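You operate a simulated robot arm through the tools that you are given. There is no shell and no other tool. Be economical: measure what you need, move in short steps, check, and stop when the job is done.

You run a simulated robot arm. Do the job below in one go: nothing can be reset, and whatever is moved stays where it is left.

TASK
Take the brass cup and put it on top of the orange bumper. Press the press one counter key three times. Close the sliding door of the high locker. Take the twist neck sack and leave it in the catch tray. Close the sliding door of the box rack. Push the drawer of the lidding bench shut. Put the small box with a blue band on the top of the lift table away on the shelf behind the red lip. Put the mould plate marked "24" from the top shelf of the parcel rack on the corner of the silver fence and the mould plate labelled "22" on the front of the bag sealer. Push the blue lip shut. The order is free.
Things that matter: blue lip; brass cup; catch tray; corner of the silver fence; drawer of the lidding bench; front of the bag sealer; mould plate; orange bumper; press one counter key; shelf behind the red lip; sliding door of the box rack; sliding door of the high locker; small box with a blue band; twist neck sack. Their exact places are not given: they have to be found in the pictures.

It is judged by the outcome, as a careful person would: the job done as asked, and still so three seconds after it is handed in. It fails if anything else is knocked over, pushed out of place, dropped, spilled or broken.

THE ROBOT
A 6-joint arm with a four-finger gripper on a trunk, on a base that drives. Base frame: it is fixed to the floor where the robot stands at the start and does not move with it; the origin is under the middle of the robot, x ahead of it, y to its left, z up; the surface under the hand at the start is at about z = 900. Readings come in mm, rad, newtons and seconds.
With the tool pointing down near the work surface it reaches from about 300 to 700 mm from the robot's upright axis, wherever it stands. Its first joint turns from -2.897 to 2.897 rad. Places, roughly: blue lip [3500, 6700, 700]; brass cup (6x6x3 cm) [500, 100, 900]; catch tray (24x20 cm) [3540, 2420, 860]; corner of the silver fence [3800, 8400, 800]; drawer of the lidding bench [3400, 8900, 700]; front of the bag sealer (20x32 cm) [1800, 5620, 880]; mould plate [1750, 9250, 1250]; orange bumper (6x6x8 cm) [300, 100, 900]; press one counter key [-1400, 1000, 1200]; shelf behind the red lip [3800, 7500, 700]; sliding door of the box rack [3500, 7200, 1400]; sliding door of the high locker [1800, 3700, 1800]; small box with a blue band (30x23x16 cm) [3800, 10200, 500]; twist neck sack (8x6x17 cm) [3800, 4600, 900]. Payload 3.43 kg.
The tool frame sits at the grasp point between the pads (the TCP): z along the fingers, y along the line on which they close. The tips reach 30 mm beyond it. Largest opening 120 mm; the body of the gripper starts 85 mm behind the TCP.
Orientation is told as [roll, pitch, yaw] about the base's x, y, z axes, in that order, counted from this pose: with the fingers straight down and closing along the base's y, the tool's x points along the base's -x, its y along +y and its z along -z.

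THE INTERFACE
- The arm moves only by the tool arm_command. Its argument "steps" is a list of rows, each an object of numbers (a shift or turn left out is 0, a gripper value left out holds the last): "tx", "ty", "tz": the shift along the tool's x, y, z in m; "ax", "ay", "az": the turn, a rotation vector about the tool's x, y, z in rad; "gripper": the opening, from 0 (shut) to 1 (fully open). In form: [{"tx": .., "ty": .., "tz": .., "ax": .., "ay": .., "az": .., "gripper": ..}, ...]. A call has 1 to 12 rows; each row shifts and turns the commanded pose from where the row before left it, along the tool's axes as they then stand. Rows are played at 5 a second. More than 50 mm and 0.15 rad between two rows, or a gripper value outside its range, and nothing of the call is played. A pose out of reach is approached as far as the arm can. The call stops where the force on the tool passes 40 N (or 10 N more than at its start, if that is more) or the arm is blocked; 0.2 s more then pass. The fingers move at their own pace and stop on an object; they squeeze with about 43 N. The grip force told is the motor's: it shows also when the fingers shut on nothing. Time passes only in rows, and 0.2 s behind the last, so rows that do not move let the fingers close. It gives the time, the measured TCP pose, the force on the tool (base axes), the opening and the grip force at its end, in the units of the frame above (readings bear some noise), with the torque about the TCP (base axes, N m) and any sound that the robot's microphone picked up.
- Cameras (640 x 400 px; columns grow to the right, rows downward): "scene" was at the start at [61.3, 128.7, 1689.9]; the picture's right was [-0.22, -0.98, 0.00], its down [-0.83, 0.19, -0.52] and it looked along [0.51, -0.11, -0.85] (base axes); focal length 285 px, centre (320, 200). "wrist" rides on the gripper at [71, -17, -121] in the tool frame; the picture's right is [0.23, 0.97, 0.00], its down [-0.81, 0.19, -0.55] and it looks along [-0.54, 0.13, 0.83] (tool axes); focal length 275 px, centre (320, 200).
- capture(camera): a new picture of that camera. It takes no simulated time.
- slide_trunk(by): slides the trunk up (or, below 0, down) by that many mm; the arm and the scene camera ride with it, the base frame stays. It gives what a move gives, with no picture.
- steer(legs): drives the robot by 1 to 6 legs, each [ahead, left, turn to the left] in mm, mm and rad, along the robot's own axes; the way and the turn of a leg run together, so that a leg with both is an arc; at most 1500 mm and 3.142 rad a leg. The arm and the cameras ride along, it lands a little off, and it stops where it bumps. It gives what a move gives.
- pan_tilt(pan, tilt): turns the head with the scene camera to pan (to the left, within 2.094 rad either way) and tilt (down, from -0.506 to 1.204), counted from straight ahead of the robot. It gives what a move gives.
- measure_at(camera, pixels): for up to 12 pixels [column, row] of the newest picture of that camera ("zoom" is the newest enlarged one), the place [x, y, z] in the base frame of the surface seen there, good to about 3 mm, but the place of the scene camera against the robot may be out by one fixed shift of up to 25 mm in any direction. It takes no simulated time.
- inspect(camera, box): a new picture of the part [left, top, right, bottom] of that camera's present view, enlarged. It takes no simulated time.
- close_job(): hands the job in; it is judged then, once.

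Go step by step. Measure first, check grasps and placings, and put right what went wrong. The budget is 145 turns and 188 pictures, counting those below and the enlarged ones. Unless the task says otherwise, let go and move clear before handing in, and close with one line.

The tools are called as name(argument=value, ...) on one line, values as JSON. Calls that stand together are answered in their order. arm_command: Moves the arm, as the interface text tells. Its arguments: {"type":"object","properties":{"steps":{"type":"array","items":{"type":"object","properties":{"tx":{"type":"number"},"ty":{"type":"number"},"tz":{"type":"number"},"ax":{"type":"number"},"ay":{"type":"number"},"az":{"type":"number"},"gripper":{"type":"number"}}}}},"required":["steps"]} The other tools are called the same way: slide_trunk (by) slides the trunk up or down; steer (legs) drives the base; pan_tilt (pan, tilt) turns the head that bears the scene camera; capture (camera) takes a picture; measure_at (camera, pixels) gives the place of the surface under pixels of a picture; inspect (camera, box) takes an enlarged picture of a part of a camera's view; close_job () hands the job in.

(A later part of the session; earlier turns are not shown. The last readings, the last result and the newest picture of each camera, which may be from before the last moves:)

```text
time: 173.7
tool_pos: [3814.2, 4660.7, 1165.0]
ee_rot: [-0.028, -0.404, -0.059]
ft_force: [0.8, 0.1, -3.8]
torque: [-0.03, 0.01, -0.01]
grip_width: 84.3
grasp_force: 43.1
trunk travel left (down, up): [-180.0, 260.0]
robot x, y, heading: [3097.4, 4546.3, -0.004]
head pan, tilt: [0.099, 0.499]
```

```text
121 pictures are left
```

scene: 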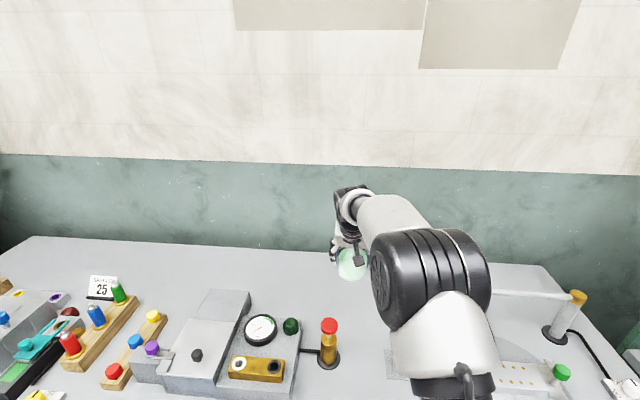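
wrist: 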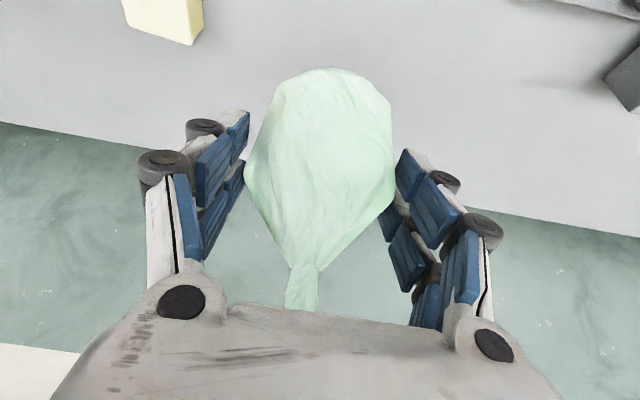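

Sack held. I'll back away, pull the arm in, and strafe south along the aisle to the catch tray.

steer(legs=[[-420, 0, 0]])

arm_command(steps=[{"tx": 0.0376, "tz": -0.0162}, {"tx": 0.0376, "tz": -0.0162}, {"tx": 0.0376, "tz": -0.0162}, {"tx": 0.0376, "tz": -0.0162}, {"tx": 0.0376, "tz": -0.0162}, {"tx": 0.0376, "tz": -0.0162}])

steer(legs=[[0, -1000, 0], [0, -1000, 0]])

pan_tilt(pan=0.0, tilt=0.5)

capture(camera="scene")

capture(camera="wrist")

```text
time: 176.3
tool_pos: [3386.6, 4665.0, 1165.7]
ee_rot: [-0.027, -0.406, -0.057]
ft_force: [0.2, 0.0, -3.7]
torque: [0.0, 0.02, 0.02]
grip_width: 84.0
grasp_force: 43.8
trunk travel left (down, up): [-180.0, 260.0]
robot x, y, heading: [2671.0, 4549.7, -0.006]
head pan, tilt: [0.099, 0.499]
```

```text
time: 177.7
tool_pos: [3139.4, 4680.7, 1165.2]
ee_rot: [-0.028, -0.409, -0.057]
ft_force: [-0.4, 1.0, -3.6]
torque: [0.02, -0.04, 0.0]
grip_width: 84.5
grasp_force: 43.3
trunk travel left (down, up): [-180.0, 260.0]
robot x, y, heading: [2668.4, 4546.4, -0.003]
head pan, tilt: [0.099, 0.499]
```

```text
time: 187.6
tool_pos: [3199.6, 2733.1, 1164.5]
ee_rot: [-0.027, -0.407, -0.003]
ft_force: [1.1, -0.1, -4.5]
torque: [0.03, 0.01, 0.03]
grip_width: 84.5
grasp_force: 43.4
trunk travel left (down, up): [-180.0, 260.0]
robot x, y, heading: [2732.6, 2575.9, 0.048]
head pan, tilt: [0.099, 0.499]
```

```text
time: 188.3
tool_pos: [3198.8, 2733.7, 1163.9]
ee_rot: [-0.029, -0.406, -0.003]
ft_force: [0.5, 0.1, -2.4]
torque: [0.03, 0.03, -0.01]
grip_width: 84.2
grasp_force: 42.9
trunk travel left (down, up): [-180.0, 260.0]
robot x, y, heading: [2741.8, 2574.7, 0.05]
head pan, tilt: [0.0, 0.499]
```

```text
120 pictures are left
```

scene: 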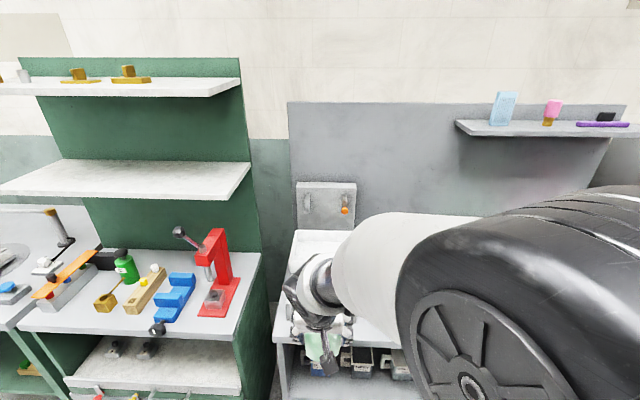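

```text
119 pictures are left
```

wrist: 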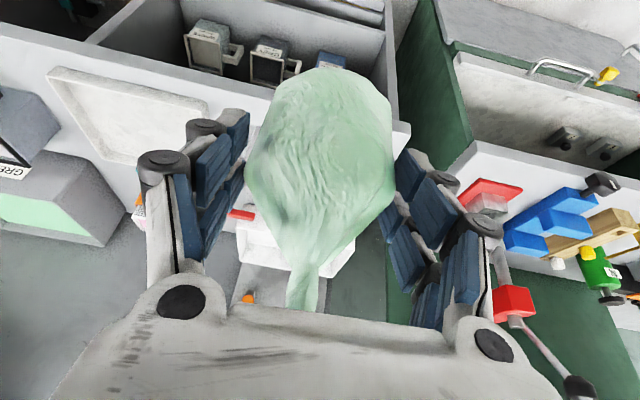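

There's a shallow pale tray at (125,110) in the wrist view, and another pale thing behind the sack at (285,255). I'll measure both.

measure_at(camera="wrist", pixels=[[55, 72], [205, 105], [100, 145], [190, 165], [130, 115], [255, 250], [340, 265], [240, 215], [60, 200], [30, 35]])

steer(legs=[[0, -200, -0.05]])

capture(camera="wrist")

capture(camera="scene")

```text
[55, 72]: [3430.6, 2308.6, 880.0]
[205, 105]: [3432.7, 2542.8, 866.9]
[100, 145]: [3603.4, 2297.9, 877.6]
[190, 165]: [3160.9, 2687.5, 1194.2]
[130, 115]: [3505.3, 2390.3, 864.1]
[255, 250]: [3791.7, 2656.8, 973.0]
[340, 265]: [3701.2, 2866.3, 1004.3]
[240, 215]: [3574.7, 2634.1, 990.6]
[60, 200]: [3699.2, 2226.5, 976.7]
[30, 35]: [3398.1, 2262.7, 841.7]
```

```text
time: 189.9
tool_pos: [3212.1, 2508.5, 1164.7]
ee_rot: [-0.024, -0.406, -0.057]
ft_force: [-0.2, -0.2, -3.3]
torque: [0.05, -0.01, 0.02]
grip_width: 84.5
grasp_force: 42.9
trunk travel left (down, up): [-180.0, 260.0]
robot x, y, heading: [2745.1, 2378.3, 0.004]
head pan, tilt: [0.0, 0.499]
```

```text
118 pictures are left
```

wrist: 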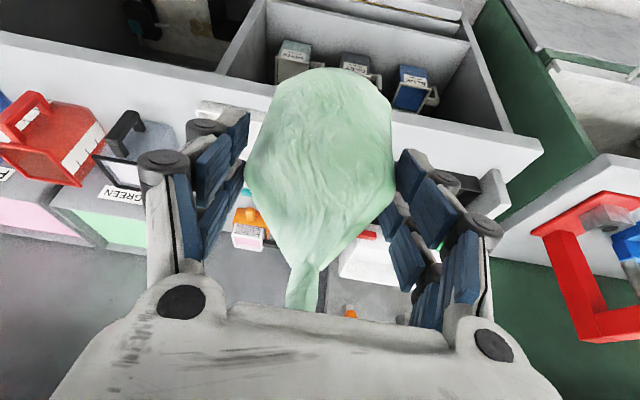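

```text
117 pictures are left
```

scene: 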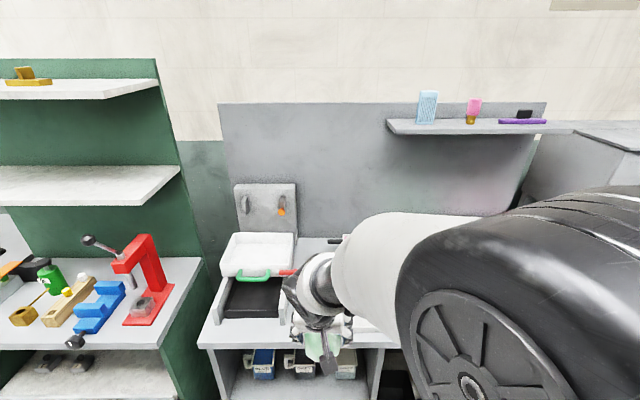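

The tray spans x 3430–3625, y 2298–2543, with its floor at about 864. I'll check the thing behind it, then drive forward.

measure_at(camera="wrist", pixels=[[250, 218], [248, 240], [365, 236], [470, 185], [220, 108], [370, 265], [350, 312], [130, 120], [60, 100]])

steer(legs=[[260, 0, 0]])

arm_command(steps=[{"ty": -0.03}, {"ty": -0.03}, {"ty": -0.028}, {"tx": -0.0376, "tz": 0.0162}, {}])

capture(camera="wrist")

capture(camera="scene")

```text
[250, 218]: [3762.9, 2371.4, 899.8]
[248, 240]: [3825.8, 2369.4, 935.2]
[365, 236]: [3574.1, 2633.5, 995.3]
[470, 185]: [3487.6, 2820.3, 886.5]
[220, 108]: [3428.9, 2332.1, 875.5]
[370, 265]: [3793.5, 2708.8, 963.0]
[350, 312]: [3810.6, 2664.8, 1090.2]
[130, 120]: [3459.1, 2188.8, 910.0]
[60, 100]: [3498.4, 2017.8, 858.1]
```

```text
time: 191.7
tool_pos: [3471.0, 2502.8, 1164.2]
ee_rot: [-0.027, -0.405, -0.065]
ft_force: [-0.2, 0.2, -3.4]
torque: [-0.02, 0.0, 0.03]
grip_width: 84.1
grasp_force: 42.6
trunk travel left (down, up): [-180.0, 260.0]
robot x, y, heading: [3002.2, 2375.8, -0.01]
head pan, tilt: [0.0, 0.499]
```

```text
time: 192.9
tool_pos: [3499.8, 2412.6, 1167.1]
ee_rot: [-0.029, -0.406, -0.065]
ft_force: [0.0, -0.1, -2.5]
torque: [0.02, 0.01, -0.02]
grip_width: 84.4
grasp_force: 42.8
trunk travel left (down, up): [-180.0, 260.0]
robot x, y, heading: [2996.4, 2375.1, -0.015]
head pan, tilt: [0.0, 0.499]
```

```text
116 pictures are left
```

wrist: 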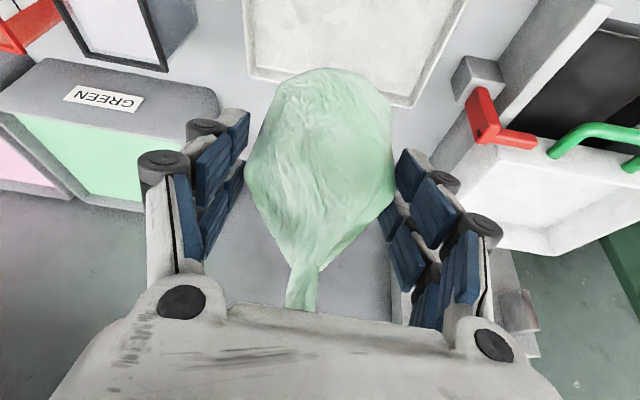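

```text
115 pictures are left
```

scene: 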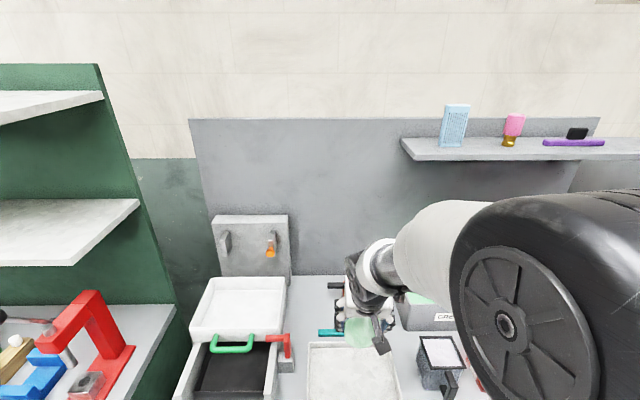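

measure_at(camera="wrist", pixels=[[250, 60], [265, 70], [400, 98], [455, 20], [420, 20], [245, 20], [480, 105], [520, 142], [190, 110]])

```text
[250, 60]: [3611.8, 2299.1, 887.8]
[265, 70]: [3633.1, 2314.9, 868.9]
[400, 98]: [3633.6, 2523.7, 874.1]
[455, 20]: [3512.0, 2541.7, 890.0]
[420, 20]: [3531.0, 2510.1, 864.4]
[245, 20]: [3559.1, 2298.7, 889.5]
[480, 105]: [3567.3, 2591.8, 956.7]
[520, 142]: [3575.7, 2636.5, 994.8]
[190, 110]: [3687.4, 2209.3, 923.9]
```

I'll centre at (3530,2420) and lower toward the tray floor.

arm_command(steps=[{"tx": -0.0275, "tz": 0.0119, "ty": 0.01}, {"tx": 0.0158, "tz": 0.0367, "ty": 0.0012}, {"tx": 0.0158, "tz": 0.0367, "ty": 0.0012}, {"tx": 0.0158, "tz": 0.0367, "ty": 0.0012}, {"tx": 0.0158, "tz": 0.0367, "ty": 0.0012}, {"tx": 0.0158, "tz": 0.0367, "ty": 0.0012}, {}])

arm_command(steps=[{"tx": 0.004, "tz": 0.0092}, {"tx": 0.002, "tz": 0.0046}, {"tx": 0.001, "tz": 0.0023}, {"tx": 0.001, "tz": 0.0023}, {}])

capture(camera="wrist")

```text
time: 194.5
tool_pos: [3536.8, 2419.7, 966.6]
ee_rot: [-0.025, -0.403, -0.065]
ft_force: [0.3, 0.0, -3.4]
torque: [0.02, 0.0, -0.02]
grip_width: 84.0
grasp_force: 42.9
trunk travel left (down, up): [-180.0, 260.0]
robot x, y, heading: [2996.6, 2376.3, -0.01]
head pan, tilt: [0.0, 0.499]
```

```text
time: 195.7
tool_pos: [3534.9, 2419.3, 946.0]
ee_rot: [-0.027, -0.407, -0.064]
ft_force: [0.6, 0.5, -2.9]
torque: [0.01, 0.03, -0.01]
grip_width: 84.3
grasp_force: 43.0
trunk travel left (down, up): [-180.0, 260.0]
robot x, y, heading: [2998.5, 2375.9, -0.013]
head pan, tilt: [0.0, 0.499]
```

```text
114 pictures are left
```

wrist: 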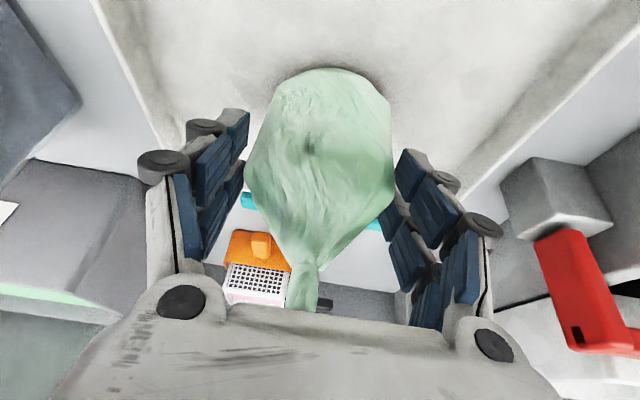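

arm_command(steps=[{"tx": 0.001, "tz": 0.0018}, {"tx": 0.001, "tz": 0.0018}, {"tx": 0.001, "tz": 0.0018}, {}])

```text
time: 196.7
tool_pos: [3534.7, 2419.5, 941.7]
ee_rot: [-0.027, -0.409, -0.064]
ft_force: [-1.8, 0.3, 14.1]
torque: [0.44, 0.43, 0.08]
grip_width: 84.2
grasp_force: 43.4
trunk travel left (down, up): [-180.0, 260.0]
robot x, y, heading: [2998.9, 2373.5, -0.012]
head pan, tilt: [0.0, 0.499]
```

Touchdown (14 N). I'll open and raise slowly.

arm_command(steps=[{"gripper": 0.95}, {}, {}, {"tx": -0.008, "tz": -0.0184}, {"tx": -0.0158, "tz": -0.0367}, {"tx": -0.0158, "tz": -0.0367}, {"tx": -0.0158, "tz": -0.0367}, {"tx": -0.0158, "tz": -0.0367}, {"tx": -0.0158, "tz": -0.0367}])

capture(camera="wrist")

```text
time: 198.7
tool_pos: [3537.2, 2427.9, 1160.5]
ee_rot: [-0.028, -0.408, -0.063]
ft_force: [-0.4, -0.8, -0.3]
torque: [0.0, 0.02, -0.04]
grip_width: 114.1
grasp_force: 0.5
trunk travel left (down, up): [-180.0, 260.0]
robot x, y, heading: [2999.9, 2374.5, -0.012]
head pan, tilt: [0.0, 0.499]
```

```text
113 pictures are left
```

wrist: 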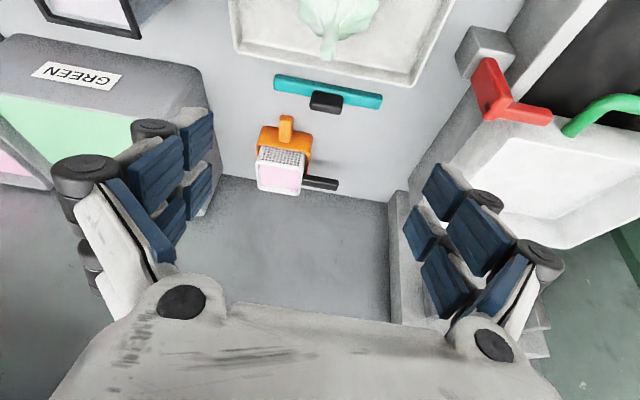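

The sack stands in the tray. I'll back out, straighten the tool, and strafe north to the box rack area.

steer(legs=[[-400, 0, 0]])

arm_command(steps=[{"ay": 0.12, "gripper": 0}, {"ay": 0.12}, {"ay": 0.12}, {"tx": 0.045}, {"tx": 0.045}, {"tx": 0.045}, {"tz": -0.04}, {"tz": -0.04}])

steer(legs=[[0, 1400, 0], [0, 1400, 0], [0, 1300, 0]])

pan_tilt(pan=0.4, tilt=0.35)

capture(camera="scene")

```text
time: 201.2
tool_pos: [3141.5, 2434.2, 1162.6]
ee_rot: [-0.029, -0.409, -0.061]
ft_force: [-0.1, 0.1, -0.4]
torque: [0.02, 0.01, -0.03]
grip_width: 113.9
grasp_force: 0.1
trunk travel left (down, up): [-180.0, 260.0]
robot x, y, heading: [2607.4, 2378.3, -0.004]
head pan, tilt: [0.0, 0.499]
```

```text
time: 203.0
tool_pos: [2998.3, 2446.6, 1236.3]
ee_rot: [-0.025, -0.047, -0.071]
ft_force: [-0.1, -0.4, 0.8]
torque: [-0.01, -0.01, -0.01]
grip_width: 0.0
grasp_force: 24.6
trunk travel left (down, up): [-180.0, 260.0]
robot x, y, heading: [2604.0, 2379.6, -0.013]
head pan, tilt: [0.0, 0.499]
```

```text
time: 222.6
tool_pos: [2952.9, 6541.0, 1235.5]
ee_rot: [-0.024, -0.045, -0.029]
ft_force: [-1.4, -0.6, -0.4]
torque: [0.01, 0.02, 0.0]
grip_width: 0.2
grasp_force: 33.3
trunk travel left (down, up): [-180.0, 260.0]
robot x, y, heading: [2563.9, 6459.2, 0.033]
head pan, tilt: [0.0, 0.499]
```

```text
time: 223.5
tool_pos: [2953.4, 6542.1, 1236.8]
ee_rot: [-0.023, -0.046, -0.029]
ft_force: [1.3, 0.1, 0.6]
torque: [-0.03, -0.01, 0.01]
grip_width: 0.0
grasp_force: 33.7
trunk travel left (down, up): [-180.0, 260.0]
robot x, y, heading: [2558.9, 6452.5, 0.037]
head pan, tilt: [0.4, 0.351]
```

```text
112 pictures are left
```

scene: 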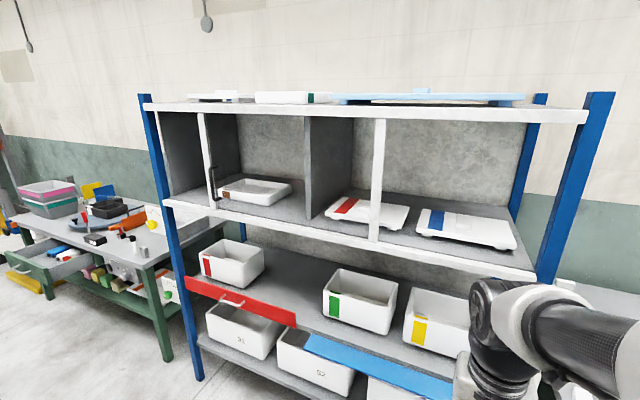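

I see the box rack with the red lip (240,305), the blue lip (380,367), and an upper compartment. I'll zoom in to understand the sliding door.

inspect(camera="scene", box=[130, 80, 400, 250])

inspect(camera="scene", box=[170, 230, 470, 400])

measure_at(camera="scene", pixels=[[213, 185], [207, 150], [378, 180], [180, 150], [240, 130], [330, 160], [215, 298], [290, 315], [310, 340], [440, 385], [400, 362], [160, 200]])

```text
2.35 times, centred on (265, 165) of scene
```

zoom: 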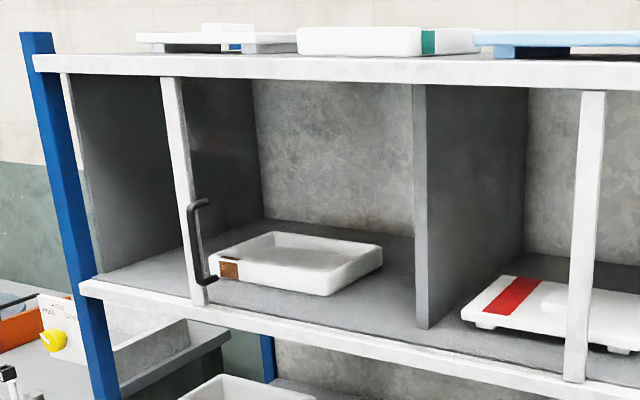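

```text
2.13 times, centred on (320, 315) of scene
```

zoom: 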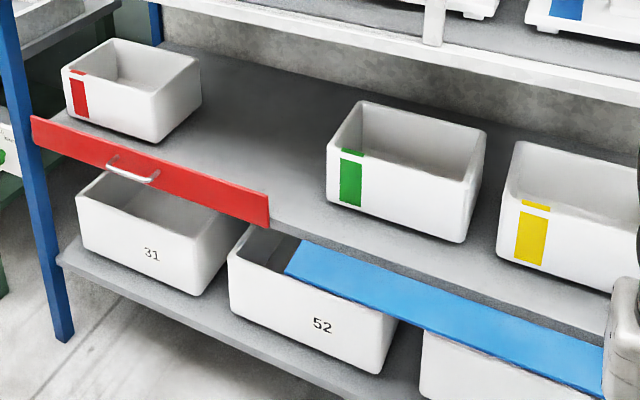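

```text
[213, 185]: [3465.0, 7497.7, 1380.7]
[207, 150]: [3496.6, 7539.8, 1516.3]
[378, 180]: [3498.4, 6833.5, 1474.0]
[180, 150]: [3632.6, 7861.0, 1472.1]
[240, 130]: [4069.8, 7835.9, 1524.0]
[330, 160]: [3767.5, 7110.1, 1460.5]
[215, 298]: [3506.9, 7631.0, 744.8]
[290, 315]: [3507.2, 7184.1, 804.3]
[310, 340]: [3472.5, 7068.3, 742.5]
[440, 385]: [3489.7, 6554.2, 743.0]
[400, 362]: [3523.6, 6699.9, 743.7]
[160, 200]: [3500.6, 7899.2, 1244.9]
```

The rack door has white stiles at y≈6833 and 7540, with the handle by the left one, so it closes toward +y. The blue lip lies flat, sticking out. I'll move in front of the blue lip for a closer look.

steer(legs=[[0, 330, -0.035]])

pan_tilt(pan=0.15, tilt=0.6)

capture(camera="scene")

capture(camera="wrist")

```text
time: 225.7
tool_pos: [2949.7, 6861.6, 1235.3]
ee_rot: [-0.027, -0.045, -0.063]
ft_force: [0.3, 0.3, -0.6]
torque: [-0.04, 0.02, 0.01]
grip_width: 0.0
grasp_force: 33.5
trunk travel left (down, up): [-180.0, 260.0]
robot x, y, heading: [2555.2, 6790.6, -0.001]
head pan, tilt: [0.4, 0.351]
```

```text
time: 226.4
tool_pos: [2949.2, 6861.7, 1236.6]
ee_rot: [-0.024, -0.044, -0.061]
ft_force: [0.4, 0.1, 1.1]
torque: [0.02, 0.01, -0.02]
grip_width: 0.0
grasp_force: 33.5
trunk travel left (down, up): [-180.0, 260.0]
robot x, y, heading: [2550.7, 6790.4, 0.004]
head pan, tilt: [0.15, 0.6]
```

```text
109 pictures are left
```

scene: 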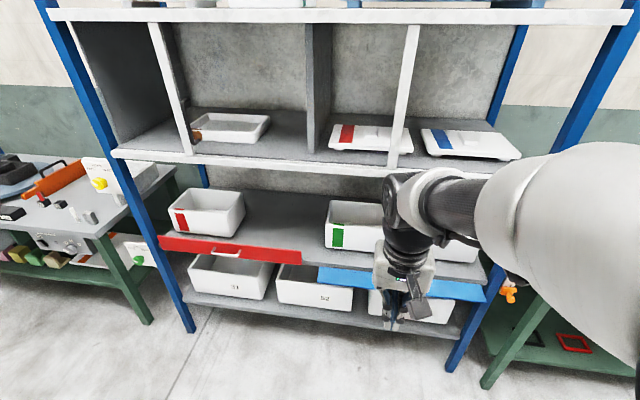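

```text
108 pictures are left
```

wrist: 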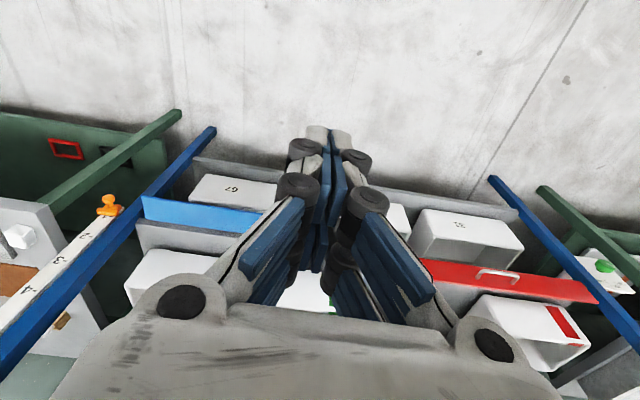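

inspect(camera="scene", box=[290, 230, 500, 350])

measure_at(camera="scene", pixels=[[320, 268], [322, 284], [340, 266], [345, 285], [330, 260], [460, 283], [460, 298], [480, 290], [290, 225], [240, 240], [240, 262], [265, 235]])

measure_at(camera="wrist", pixels=[[145, 200], [200, 210], [200, 225], [200, 235], [250, 230], [148, 218], [560, 285], [450, 265], [500, 290]])

```text
3.05 times, centred on (395, 290) of scene
```

zoom: 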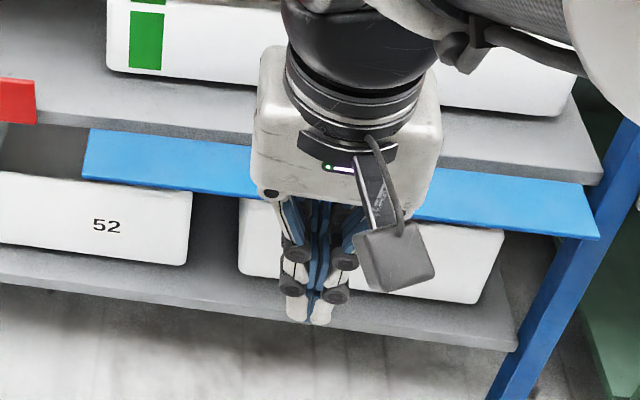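

```text
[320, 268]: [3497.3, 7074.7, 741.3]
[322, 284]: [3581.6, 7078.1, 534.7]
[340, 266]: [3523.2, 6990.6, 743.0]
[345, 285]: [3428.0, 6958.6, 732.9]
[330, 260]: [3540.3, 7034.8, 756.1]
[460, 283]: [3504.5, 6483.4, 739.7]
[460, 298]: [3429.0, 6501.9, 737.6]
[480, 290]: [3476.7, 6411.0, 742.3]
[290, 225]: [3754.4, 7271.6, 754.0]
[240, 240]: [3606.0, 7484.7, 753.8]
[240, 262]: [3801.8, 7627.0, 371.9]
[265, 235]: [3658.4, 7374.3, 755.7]
```

```text
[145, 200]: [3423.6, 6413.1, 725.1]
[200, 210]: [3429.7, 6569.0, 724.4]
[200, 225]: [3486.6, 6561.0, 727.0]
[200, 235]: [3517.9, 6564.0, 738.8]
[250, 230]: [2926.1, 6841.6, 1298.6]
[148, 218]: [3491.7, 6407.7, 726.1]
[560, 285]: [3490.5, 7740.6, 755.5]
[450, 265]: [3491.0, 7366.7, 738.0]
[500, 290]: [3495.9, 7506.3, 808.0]
```

The blue lip is a flap about 95 mm wide, hinged at x≈3515, z≈727 and lying open at true x 3412–3515, y 6405–7080. I'll lift it from below with nearly horizontal fingers at y≈6870. The trunk goes down first and the tool tilts forward.

slide_trunk(by=-180)

steer(legs=[[200, 0, 0]])

arm_command(steps=[{"ay": -0.14}, {"ay": -0.14}, {"ay": -0.14}, {"ay": -0.14}, {"ay": -0.14}, {"ay": -0.14}, {"ay": -0.14}, {"ay": -0.14}, {}])

capture(camera="wrist")

```text
time: 228.4
tool_pos: [2950.4, 6861.5, 1056.1]
ee_rot: [-0.024, -0.044, -0.063]
ft_force: [0.8, -0.7, -0.1]
torque: [0.01, 0.04, 0.0]
grip_width: 0.1
grasp_force: 32.9
trunk travel left (down, up): [0.0, 440.0]
robot x, y, heading: [2554.3, 6786.9, -0.004]
head pan, tilt: [0.15, 0.6]
```

```text
time: 230.1
tool_pos: [3151.6, 6861.3, 1056.0]
ee_rot: [-0.025, -0.047, -0.063]
ft_force: [0.3, 0.4, -0.6]
torque: [0.04, 0.04, 0.02]
grip_width: 0.0
grasp_force: 33.2
trunk travel left (down, up): [0.0, 440.0]
robot x, y, heading: [2759.1, 6787.6, 0.001]
head pan, tilt: [0.15, 0.6]
```

```text
time: 232.1
tool_pos: [3222.7, 6899.8, 1101.4]
ee_rot: [-0.063, -1.163, -0.004]
ft_force: [0.1, -0.1, -0.6]
torque: [-0.02, -0.02, 0.01]
grip_width: 0.0
grasp_force: 33.3
out of reach, approached as far as the arm can: row 5, 6, 7, 8
trunk travel left (down, up): [0.0, 440.0]
robot x, y, heading: [2760.6, 6790.4, -0.0]
head pan, tilt: [0.15, 0.6]
```

```text
106 pictures are left
```

wrist: 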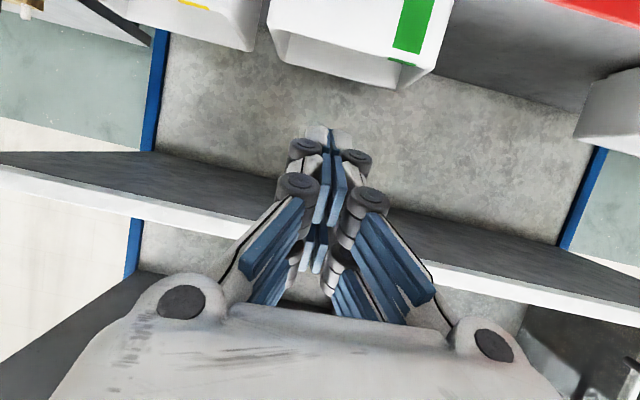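

I'll back the base a little so the arm is more extended, then bring the fingers forward and down in front of the lip.

steer(legs=[[-110, 0, 0]])

arm_command(steps=[{"tx": -0.0167, "tz": 0.0386}, {"tx": -0.0167, "tz": 0.0386}, {"tx": -0.0167, "tz": 0.0386}, {"tx": -0.0167, "tz": 0.0386}, {"tx": 0.0413, "tz": 0.0179}, {"tx": 0.0413, "tz": 0.0179}, {"tx": 0.0413, "tz": 0.0179}, {"tx": 0.0413, "tz": 0.0179}, {"tx": 0.0413, "tz": 0.0179}, {}])

arm_command(steps=[{"tx": 0.0413, "tz": 0.0179}, {"tx": 0.0413, "tz": 0.0179}, {"tx": 0.0413, "tz": 0.0179}, {"tx": 0.0413, "tz": 0.0179}, {}])

capture(camera="wrist")

capture(camera="scene")

```text
time: 233.2
tool_pos: [3114.6, 6900.8, 1102.3]
ee_rot: [-0.063, -1.164, -0.003]
ft_force: [-0.1, -0.6, 0.2]
torque: [-0.01, 0.02, -0.01]
grip_width: 0.0
grasp_force: 33.0
trunk travel left (down, up): [0.0, 440.0]
robot x, y, heading: [2650.9, 6791.2, 0.001]
head pan, tilt: [0.15, 0.6]
```

```text
time: 235.4
tool_pos: [3286.7, 6886.4, 883.4]
ee_rot: [-0.086, -1.161, 0.014]
ft_force: [0.8, -0.4, -0.5]
torque: [0.01, -0.02, 0.01]
grip_width: 0.0
grasp_force: 33.5
out of reach, approached as far as the arm can: row 9
trunk travel left (down, up): [0.0, 440.0]
robot x, y, heading: [2653.1, 6788.3, 0.006]
head pan, tilt: [0.15, 0.6]
```

```text
time: 236.6
tool_pos: [3333.8, 6913.7, 716.7]
ee_rot: [-0.105, -1.158, 0.027]
ft_force: [0.4, 0.6, 0.2]
torque: [0.01, 0.0, -0.01]
grip_width: 0.0
grasp_force: 33.2
out of reach, approached as far as the arm can: row 1, 2, 3, 4
trunk travel left (down, up): [0.0, 440.0]
robot x, y, heading: [2652.9, 6788.9, 0.002]
head pan, tilt: [0.15, 0.6]
```

```text
105 pictures are left
```

wrist: 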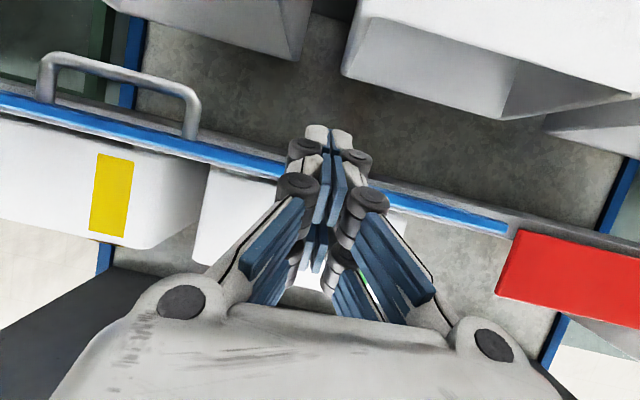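

```text
104 pictures are left
```

scene: 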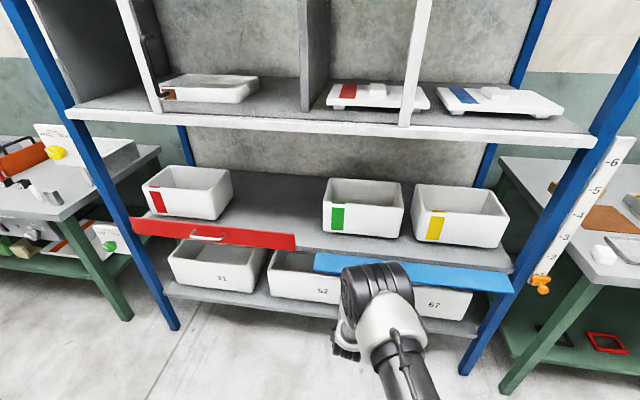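

I'm at the right angle but near a reach boundary. I'll back off, lower the fingers below the lip, and then drive them under it.

steer(legs=[[-70, 0, 0]])

arm_command(steps=[{"tx": 0.025, "tz": 0.025}, {"tx": 0.025, "tz": 0.025}, {}])

capture(camera="wrist")

```text
time: 237.7
tool_pos: [3264.5, 6911.9, 715.4]
ee_rot: [-0.104, -1.159, 0.028]
ft_force: [-0.6, -0.5, 0.6]
torque: [-0.04, -0.03, 0.0]
grip_width: 0.0
grasp_force: 33.5
trunk travel left (down, up): [0.0, 440.0]
robot x, y, heading: [2584.3, 6789.7, 0.004]
head pan, tilt: [0.15, 0.6]
```

```text
time: 238.4
tool_pos: [3286.1, 6904.9, 650.9]
ee_rot: [-0.102, -1.159, 0.028]
ft_force: [0.2, 0.0, -1.1]
torque: [-0.02, -0.06, 0.0]
grip_width: 0.5
grasp_force: 33.1
trunk travel left (down, up): [0.0, 440.0]
robot x, y, heading: [2580.2, 6788.4, 0.001]
head pan, tilt: [0.15, 0.6]
```

```text
103 pictures are left
```

wrist: 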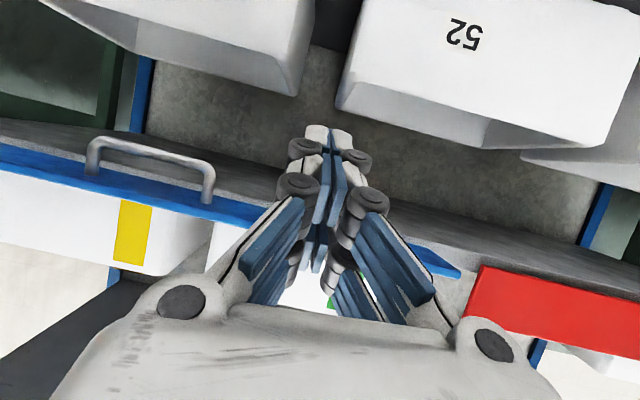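

Now at z=651, below the lip. I'll drive ahead 145 mm so the tips are under it.

steer(legs=[[145, 0, 0]])

arm_command(steps=[{"tx": -0.0275, "tz": -0.0119}, {"tx": -0.0184, "tz": -0.0079}, {"tx": -0.0184, "tz": -0.0079}, {}])

capture(camera="scene")

capture(camera="wrist")

```text
time: 239.8
tool_pos: [3429.6, 6904.1, 652.9]
ee_rot: [-0.104, -1.158, 0.026]
ft_force: [-0.7, 0.1, 0.2]
torque: [0.01, -0.01, -0.04]
grip_width: 0.0
grasp_force: 33.9
trunk travel left (down, up): [0.0, 440.0]
robot x, y, heading: [2725.7, 6788.9, -0.003]
head pan, tilt: [0.15, 0.6]
```

```text
time: 240.8
tool_pos: [3430.2, 6908.2, 721.5]
ee_rot: [-0.105, -1.157, 0.027]
ft_force: [-0.9, 0.6, -5.9]
torque: [0.04, 0.23, 0.01]
grip_width: 0.0
grasp_force: 33.3
trunk travel left (down, up): [0.0, 440.0]
robot x, y, heading: [2720.4, 6789.9, 0.002]
head pan, tilt: [0.15, 0.6]
```

```text
102 pictures are left
```

scene: 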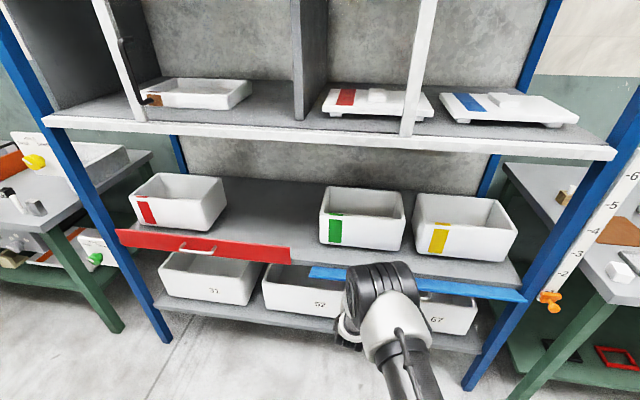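

```text
101 pictures are left
```

wrist: 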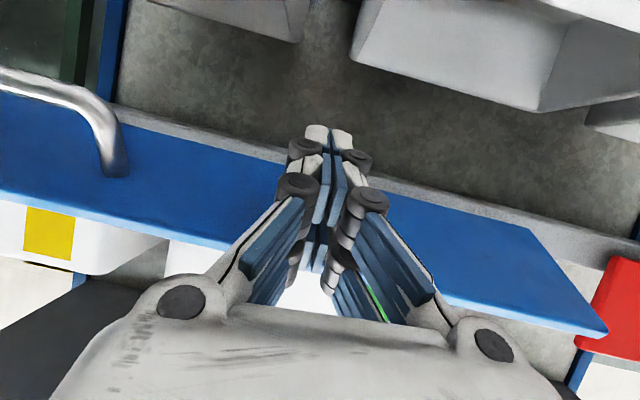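

It's lifting with little force. I'll continue up 75 mm, then push forward.

arm_command(steps=[{"tx": -0.023, "tz": -0.01}, {"tx": -0.023, "tz": -0.01}, {"tx": -0.023, "tz": -0.01}, {}])

capture(camera="scene")

arm_command(steps=[{"tx": -0.006, "tz": 0.0138}, {"tx": -0.006, "tz": 0.0138}, {"tx": -0.006, "tz": 0.0138}, {}])

capture(camera="scene")

capture(camera="wrist")

```text
time: 241.8
tool_pos: [3428.5, 6911.1, 796.5]
ee_rot: [-0.105, -1.161, 0.026]
ft_force: [-1.2, -0.2, 1.0]
torque: [-0.01, -0.02, 0.04]
grip_width: 0.0
grasp_force: 33.3
trunk travel left (down, up): [0.0, 440.0]
robot x, y, heading: [2723.0, 6790.9, -0.005]
head pan, tilt: [0.15, 0.6]
```

```text
100 pictures are left
```

scene: 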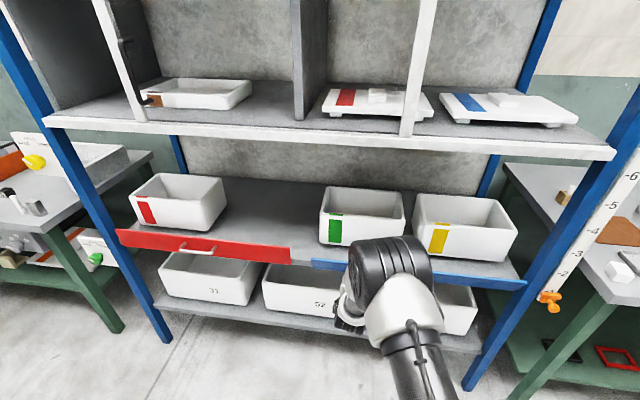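

```text
time: 242.6
tool_pos: [3457.7, 6909.0, 793.4]
ee_rot: [-0.107, -1.144, 0.03]
ft_force: [-29.4, -3.0, 13.0]
torque: [0.08, -0.83, -0.04]
grip_width: 0.0
grasp_force: 33.4
trunk travel left (down, up): [0.0, 440.0]
robot x, y, heading: [2718.0, 6790.7, 0.004]
head pan, tilt: [0.15, 0.6]
stopped in row 3: the force on the tool passed its limit at 122 N (the readings are from after the stop); the commanded pose is now the measured one
```

```text
99 pictures are left
```

scene: 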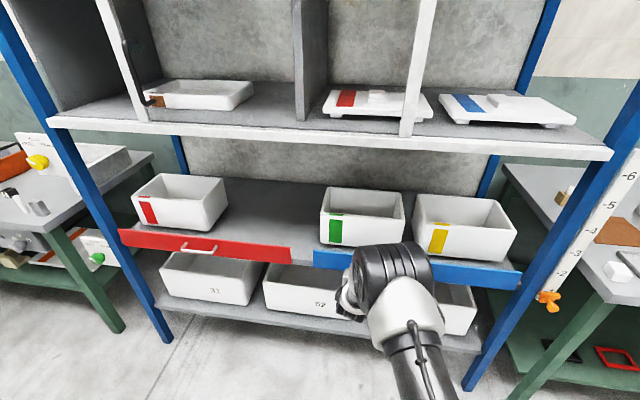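

```text
98 pictures are left
```

wrist: 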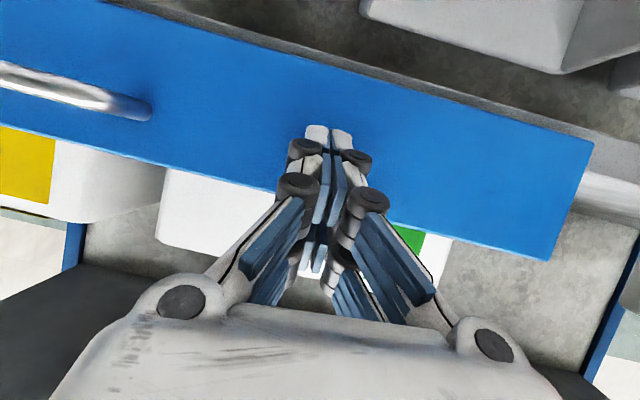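

The lip is vertical now. I'll withdraw and see whether it stays shut.

arm_command(steps=[{"tx": 0.0083, "tz": -0.0193}, {"tx": 0.0167, "tz": -0.0386}])

steer(legs=[[-250, 0, 0]])

capture(camera="scene")

measure_at(camera="scene", pixels=[[460, 272], [340, 260], [200, 240]])

```text
time: 243.2
tool_pos: [3403.5, 6915.0, 791.7]
ee_rot: [-0.107, -1.143, 0.034]
ft_force: [0.2, 0.3, -0.2]
torque: [0.03, -0.02, 0.01]
grip_width: 0.1
grasp_force: 32.8
trunk travel left (down, up): [0.0, 440.0]
robot x, y, heading: [2723.4, 6792.7, -0.001]
head pan, tilt: [0.15, 0.6]
```

```text
time: 245.0
tool_pos: [3155.2, 6917.3, 790.0]
ee_rot: [-0.107, -1.141, 0.036]
ft_force: [-0.2, -0.3, 0.1]
torque: [0.01, 0.01, 0.02]
grip_width: 0.2
grasp_force: 32.7
trunk travel left (down, up): [0.0, 440.0]
robot x, y, heading: [2474.4, 6788.6, 0.009]
head pan, tilt: [0.15, 0.6]
```

```text
97 pictures are left
```

scene: 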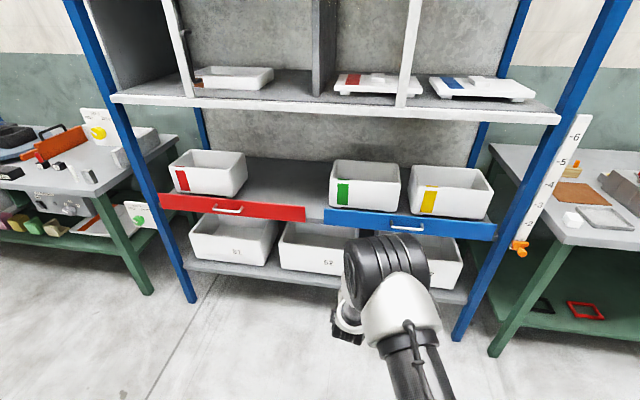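

```text
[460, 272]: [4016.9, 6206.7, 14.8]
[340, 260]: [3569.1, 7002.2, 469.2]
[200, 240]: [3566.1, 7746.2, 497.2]
```

The blue lip stays shut. Now the rack's sliding door: I'll raise the trunk, level the tool, and strafe to y≈7560.

slide_trunk(by=280)

arm_command(steps=[{"ay": -0.1}, {"ay": -0.1}, {"ay": -0.1}, {"ay": -0.1}, {"tx": -0.045}, {"tx": -0.045}, {"tx": -0.045}, {"tx": -0.045}, {"tx": -0.045}, {}])

steer(legs=[[0, 600, 0]])

capture(camera="wrist")

capture(camera="scene")

```text
time: 247.8
tool_pos: [3156.1, 6917.5, 1070.8]
ee_rot: [-0.107, -1.142, 0.037]
ft_force: [-0.7, -0.2, 0.8]
torque: [-0.01, 0.01, -0.01]
grip_width: 0.0
grasp_force: 32.4
trunk travel left (down, up): [-280.0, 160.0]
robot x, y, heading: [2474.8, 6792.3, 0.009]
head pan, tilt: [0.15, 0.6]
```

```text
time: 250.0
tool_pos: [3184.6, 6939.3, 1295.4]
ee_rot: [-0.999, -1.518, 0.94]
ft_force: [0.0, 0.1, -0.4]
torque: [0.01, 0.01, -0.01]
grip_width: 0.0
grasp_force: 33.6
out of reach, approached as far as the arm can: row 2, 3, 4
trunk travel left (down, up): [-280.0, 160.0]
robot x, y, heading: [2477.7, 6785.6, 0.013]
head pan, tilt: [0.15, 0.6]
```

```text
time: 253.4
tool_pos: [3184.8, 7535.5, 1294.9]
ee_rot: [-1.017, -1.517, 0.946]
ft_force: [-0.4, 0.3, 0.4]
torque: [0.0, -0.03, 0.01]
grip_width: 0.2
grasp_force: 33.5
trunk travel left (down, up): [-280.0, 160.0]
robot x, y, heading: [2475.7, 7389.8, -0.008]
head pan, tilt: [0.15, 0.6]
```

```text
96 pictures are left
```

wrist: 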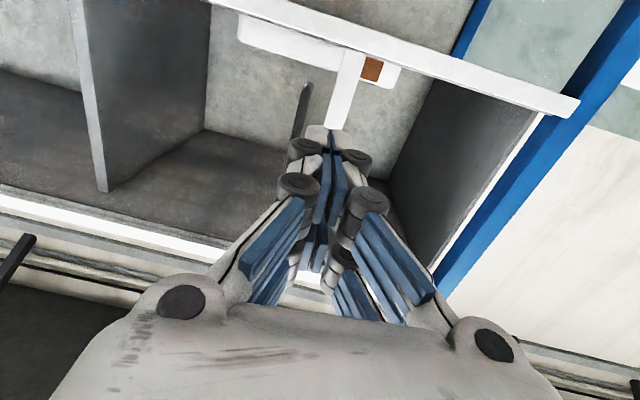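

```text
95 pictures are left
```

scene: 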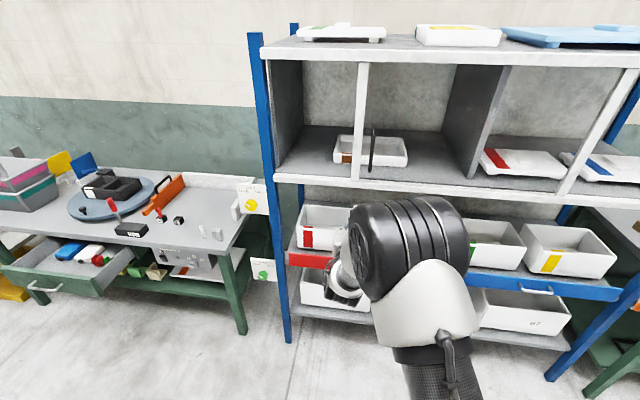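

measure_at(camera="wrist", pixels=[[305, 90], [300, 115], [297, 130], [340, 100], [350, 70], [540, 120], [90, 100], [480, 220]])

inspect(camera="scene", box=[240, 20, 640, 270])

measure_at(camera="scene", pixels=[[371, 135], [371, 165], [361, 100], [267, 120], [595, 150], [274, 100]])

```text
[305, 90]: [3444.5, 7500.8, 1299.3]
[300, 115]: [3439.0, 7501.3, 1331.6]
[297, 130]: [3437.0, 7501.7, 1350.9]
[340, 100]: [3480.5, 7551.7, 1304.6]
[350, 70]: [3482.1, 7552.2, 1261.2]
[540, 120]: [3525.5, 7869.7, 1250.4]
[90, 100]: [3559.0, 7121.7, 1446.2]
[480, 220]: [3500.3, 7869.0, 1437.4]
```

```text
1.60 times, centred on (440, 145) of scene
```

zoom: 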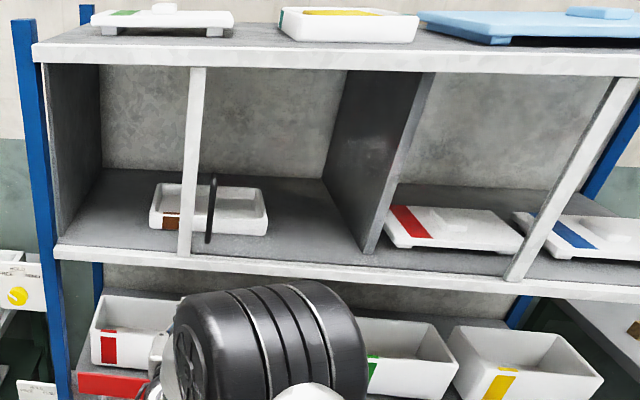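

```text
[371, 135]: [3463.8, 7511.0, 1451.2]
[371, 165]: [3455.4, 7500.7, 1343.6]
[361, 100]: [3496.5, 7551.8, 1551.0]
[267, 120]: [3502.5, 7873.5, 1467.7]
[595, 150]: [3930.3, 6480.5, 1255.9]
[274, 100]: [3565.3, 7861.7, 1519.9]
```

The handle bar is at x≈3437, y≈7500, z 1290–1440, and the glass plane is at 3480. I'll reposition so the fingers enter on its −y side.

steer(legs=[[150, 120, 0]])

arm_command(steps=[{"tx": -0.035, "ty": -0.03}, {"tx": -0.035, "ty": -0.03}, {"ty": -0.045}, {"ty": -0.045}, {"ty": -0.045}, {}])

capture(camera="wrist")

```text
time: 255.0
tool_pos: [3333.7, 7657.5, 1294.3]
ee_rot: [-1.009, -1.519, 0.946]
ft_force: [-0.1, 0.4, -0.3]
torque: [0.03, -0.04, -0.04]
grip_width: 0.0
grasp_force: 33.5
trunk travel left (down, up): [-280.0, 160.0]
robot x, y, heading: [2625.3, 7506.6, 0.002]
head pan, tilt: [0.15, 0.6]
```

```text
time: 256.4
tool_pos: [3311.7, 7542.7, 1367.7]
ee_rot: [-0.943, -1.515, 0.841]
ft_force: [-0.1, 1.0, 0.8]
torque: [-0.02, -0.04, 0.01]
grip_width: 0.0
grasp_force: 33.3
out of reach, approached as far as the arm can: row 3, 4, 5
trunk travel left (down, up): [-280.0, 160.0]
robot x, y, heading: [2625.7, 7504.7, 0.005]
head pan, tilt: [0.15, 0.6]
```

```text
93 pictures are left
```

wrist: 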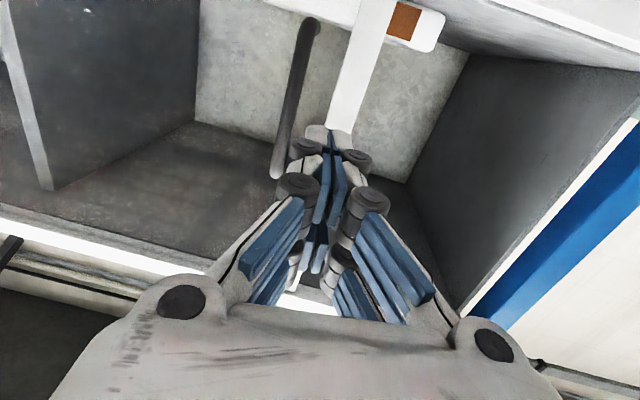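

The arm can't go further right, so I'll shift the base right 88 mm, then go in.

steer(legs=[[0, -90, 0]])

arm_command(steps=[{"tz": 0.04}, {"tz": 0.04}, {}])

capture(camera="wrist")

```text
time: 257.5
tool_pos: [3311.5, 7448.8, 1368.2]
ee_rot: [-0.934, -1.515, 0.836]
ft_force: [0.3, -0.5, -0.9]
torque: [0.0, 0.0, 0.02]
grip_width: 0.0
grasp_force: 33.1
trunk travel left (down, up): [-280.0, 160.0]
robot x, y, heading: [2624.6, 7412.6, 0.002]
head pan, tilt: [0.15, 0.6]
```

```text
time: 258.3
tool_pos: [3390.0, 7442.8, 1365.2]
ee_rot: [-0.932, -1.513, 0.823]
ft_force: [1.1, -0.3, 0.0]
torque: [-0.02, -0.02, 0.0]
grip_width: 0.0
grasp_force: 32.7
trunk travel left (down, up): [-280.0, 160.0]
robot x, y, heading: [2630.0, 7414.5, 0.005]
head pan, tilt: [0.15, 0.6]
```

```text
92 pictures are left
```

wrist: 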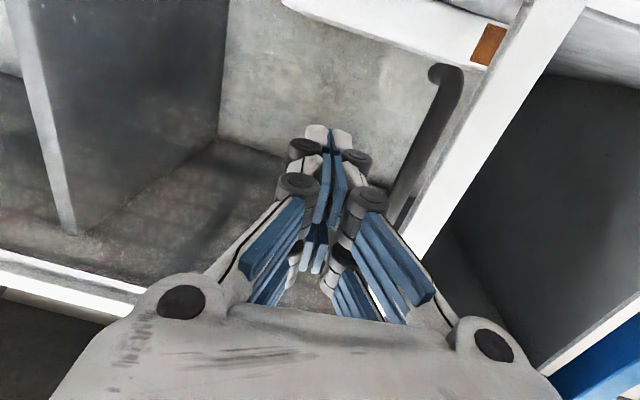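

Good, the fingers are to the −y side of the handle. I'll go in 45 mm and push +y.

arm_command(steps=[{"tz": 0.045}, {"ty": 0.025}, {"ty": 0.03}, {"ty": 0.04}, {"ty": 0.04}, {"ty": 0.04}, {"ty": 0.04}, {}])

capture(camera="wrist")

capture(camera="scene")

```text
time: 260.1
tool_pos: [3457.2, 7649.9, 1353.0]
ee_rot: [-0.936, -1.515, 0.838]
ft_force: [-0.4, -1.4, -0.4]
torque: [0.05, 0.01, 0.04]
grip_width: 0.0
grasp_force: 33.7
trunk travel left (down, up): [-280.0, 160.0]
robot x, y, heading: [2626.6, 7410.4, 0.007]
head pan, tilt: [0.15, 0.6]
```

```text
91 pictures are left
```

wrist: 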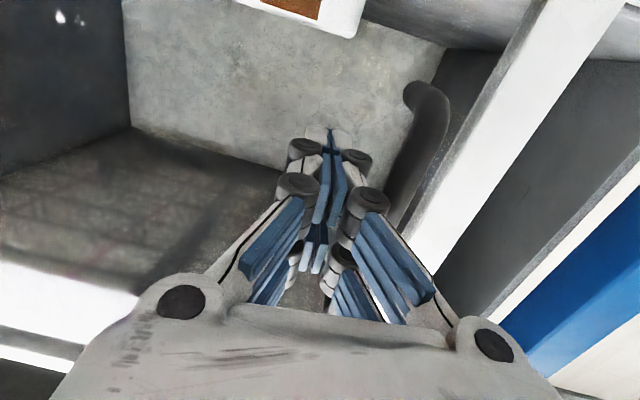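

```text
90 pictures are left
```

scene: 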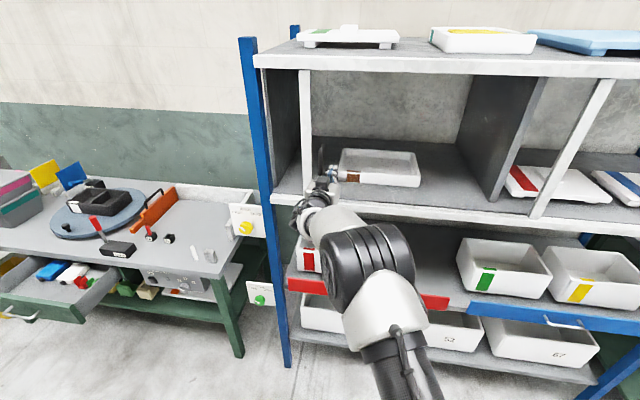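

The door slides. I'll continue the push, drawing back slightly.

arm_command(steps=[{"tz": -0.015}, {"ty": 0.035, "tz": -0.003}, {"ty": 0.035, "tz": -0.003}, {"ty": 0.03, "tz": -0.003}, {"ty": 0.015}, {"ty": 0.01}, {"ty": 0.01}, {"ty": 0.01}, {"ty": 0.01}, {}])

capture(camera="scene")

```text
time: 261.8
tool_pos: [3447.0, 7772.1, 1348.0]
ee_rot: [-0.893, -1.517, 0.768]
ft_force: [-11.4, -16.1, 2.8]
torque: [0.23, -0.15, 0.24]
grip_width: 0.1
grasp_force: 33.6
trunk travel left (down, up): [-280.0, 160.0]
robot x, y, heading: [2620.8, 7414.0, 0.001]
head pan, tilt: [0.15, 0.6]
stopped in row 8: the force on the tool passed its limit at 46 N (the readings are from after the stop); the commanded pose is now the measured one
```

```text
89 pictures are left
```

scene: 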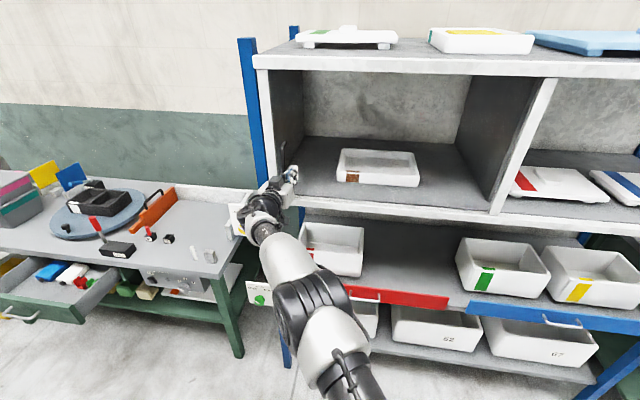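

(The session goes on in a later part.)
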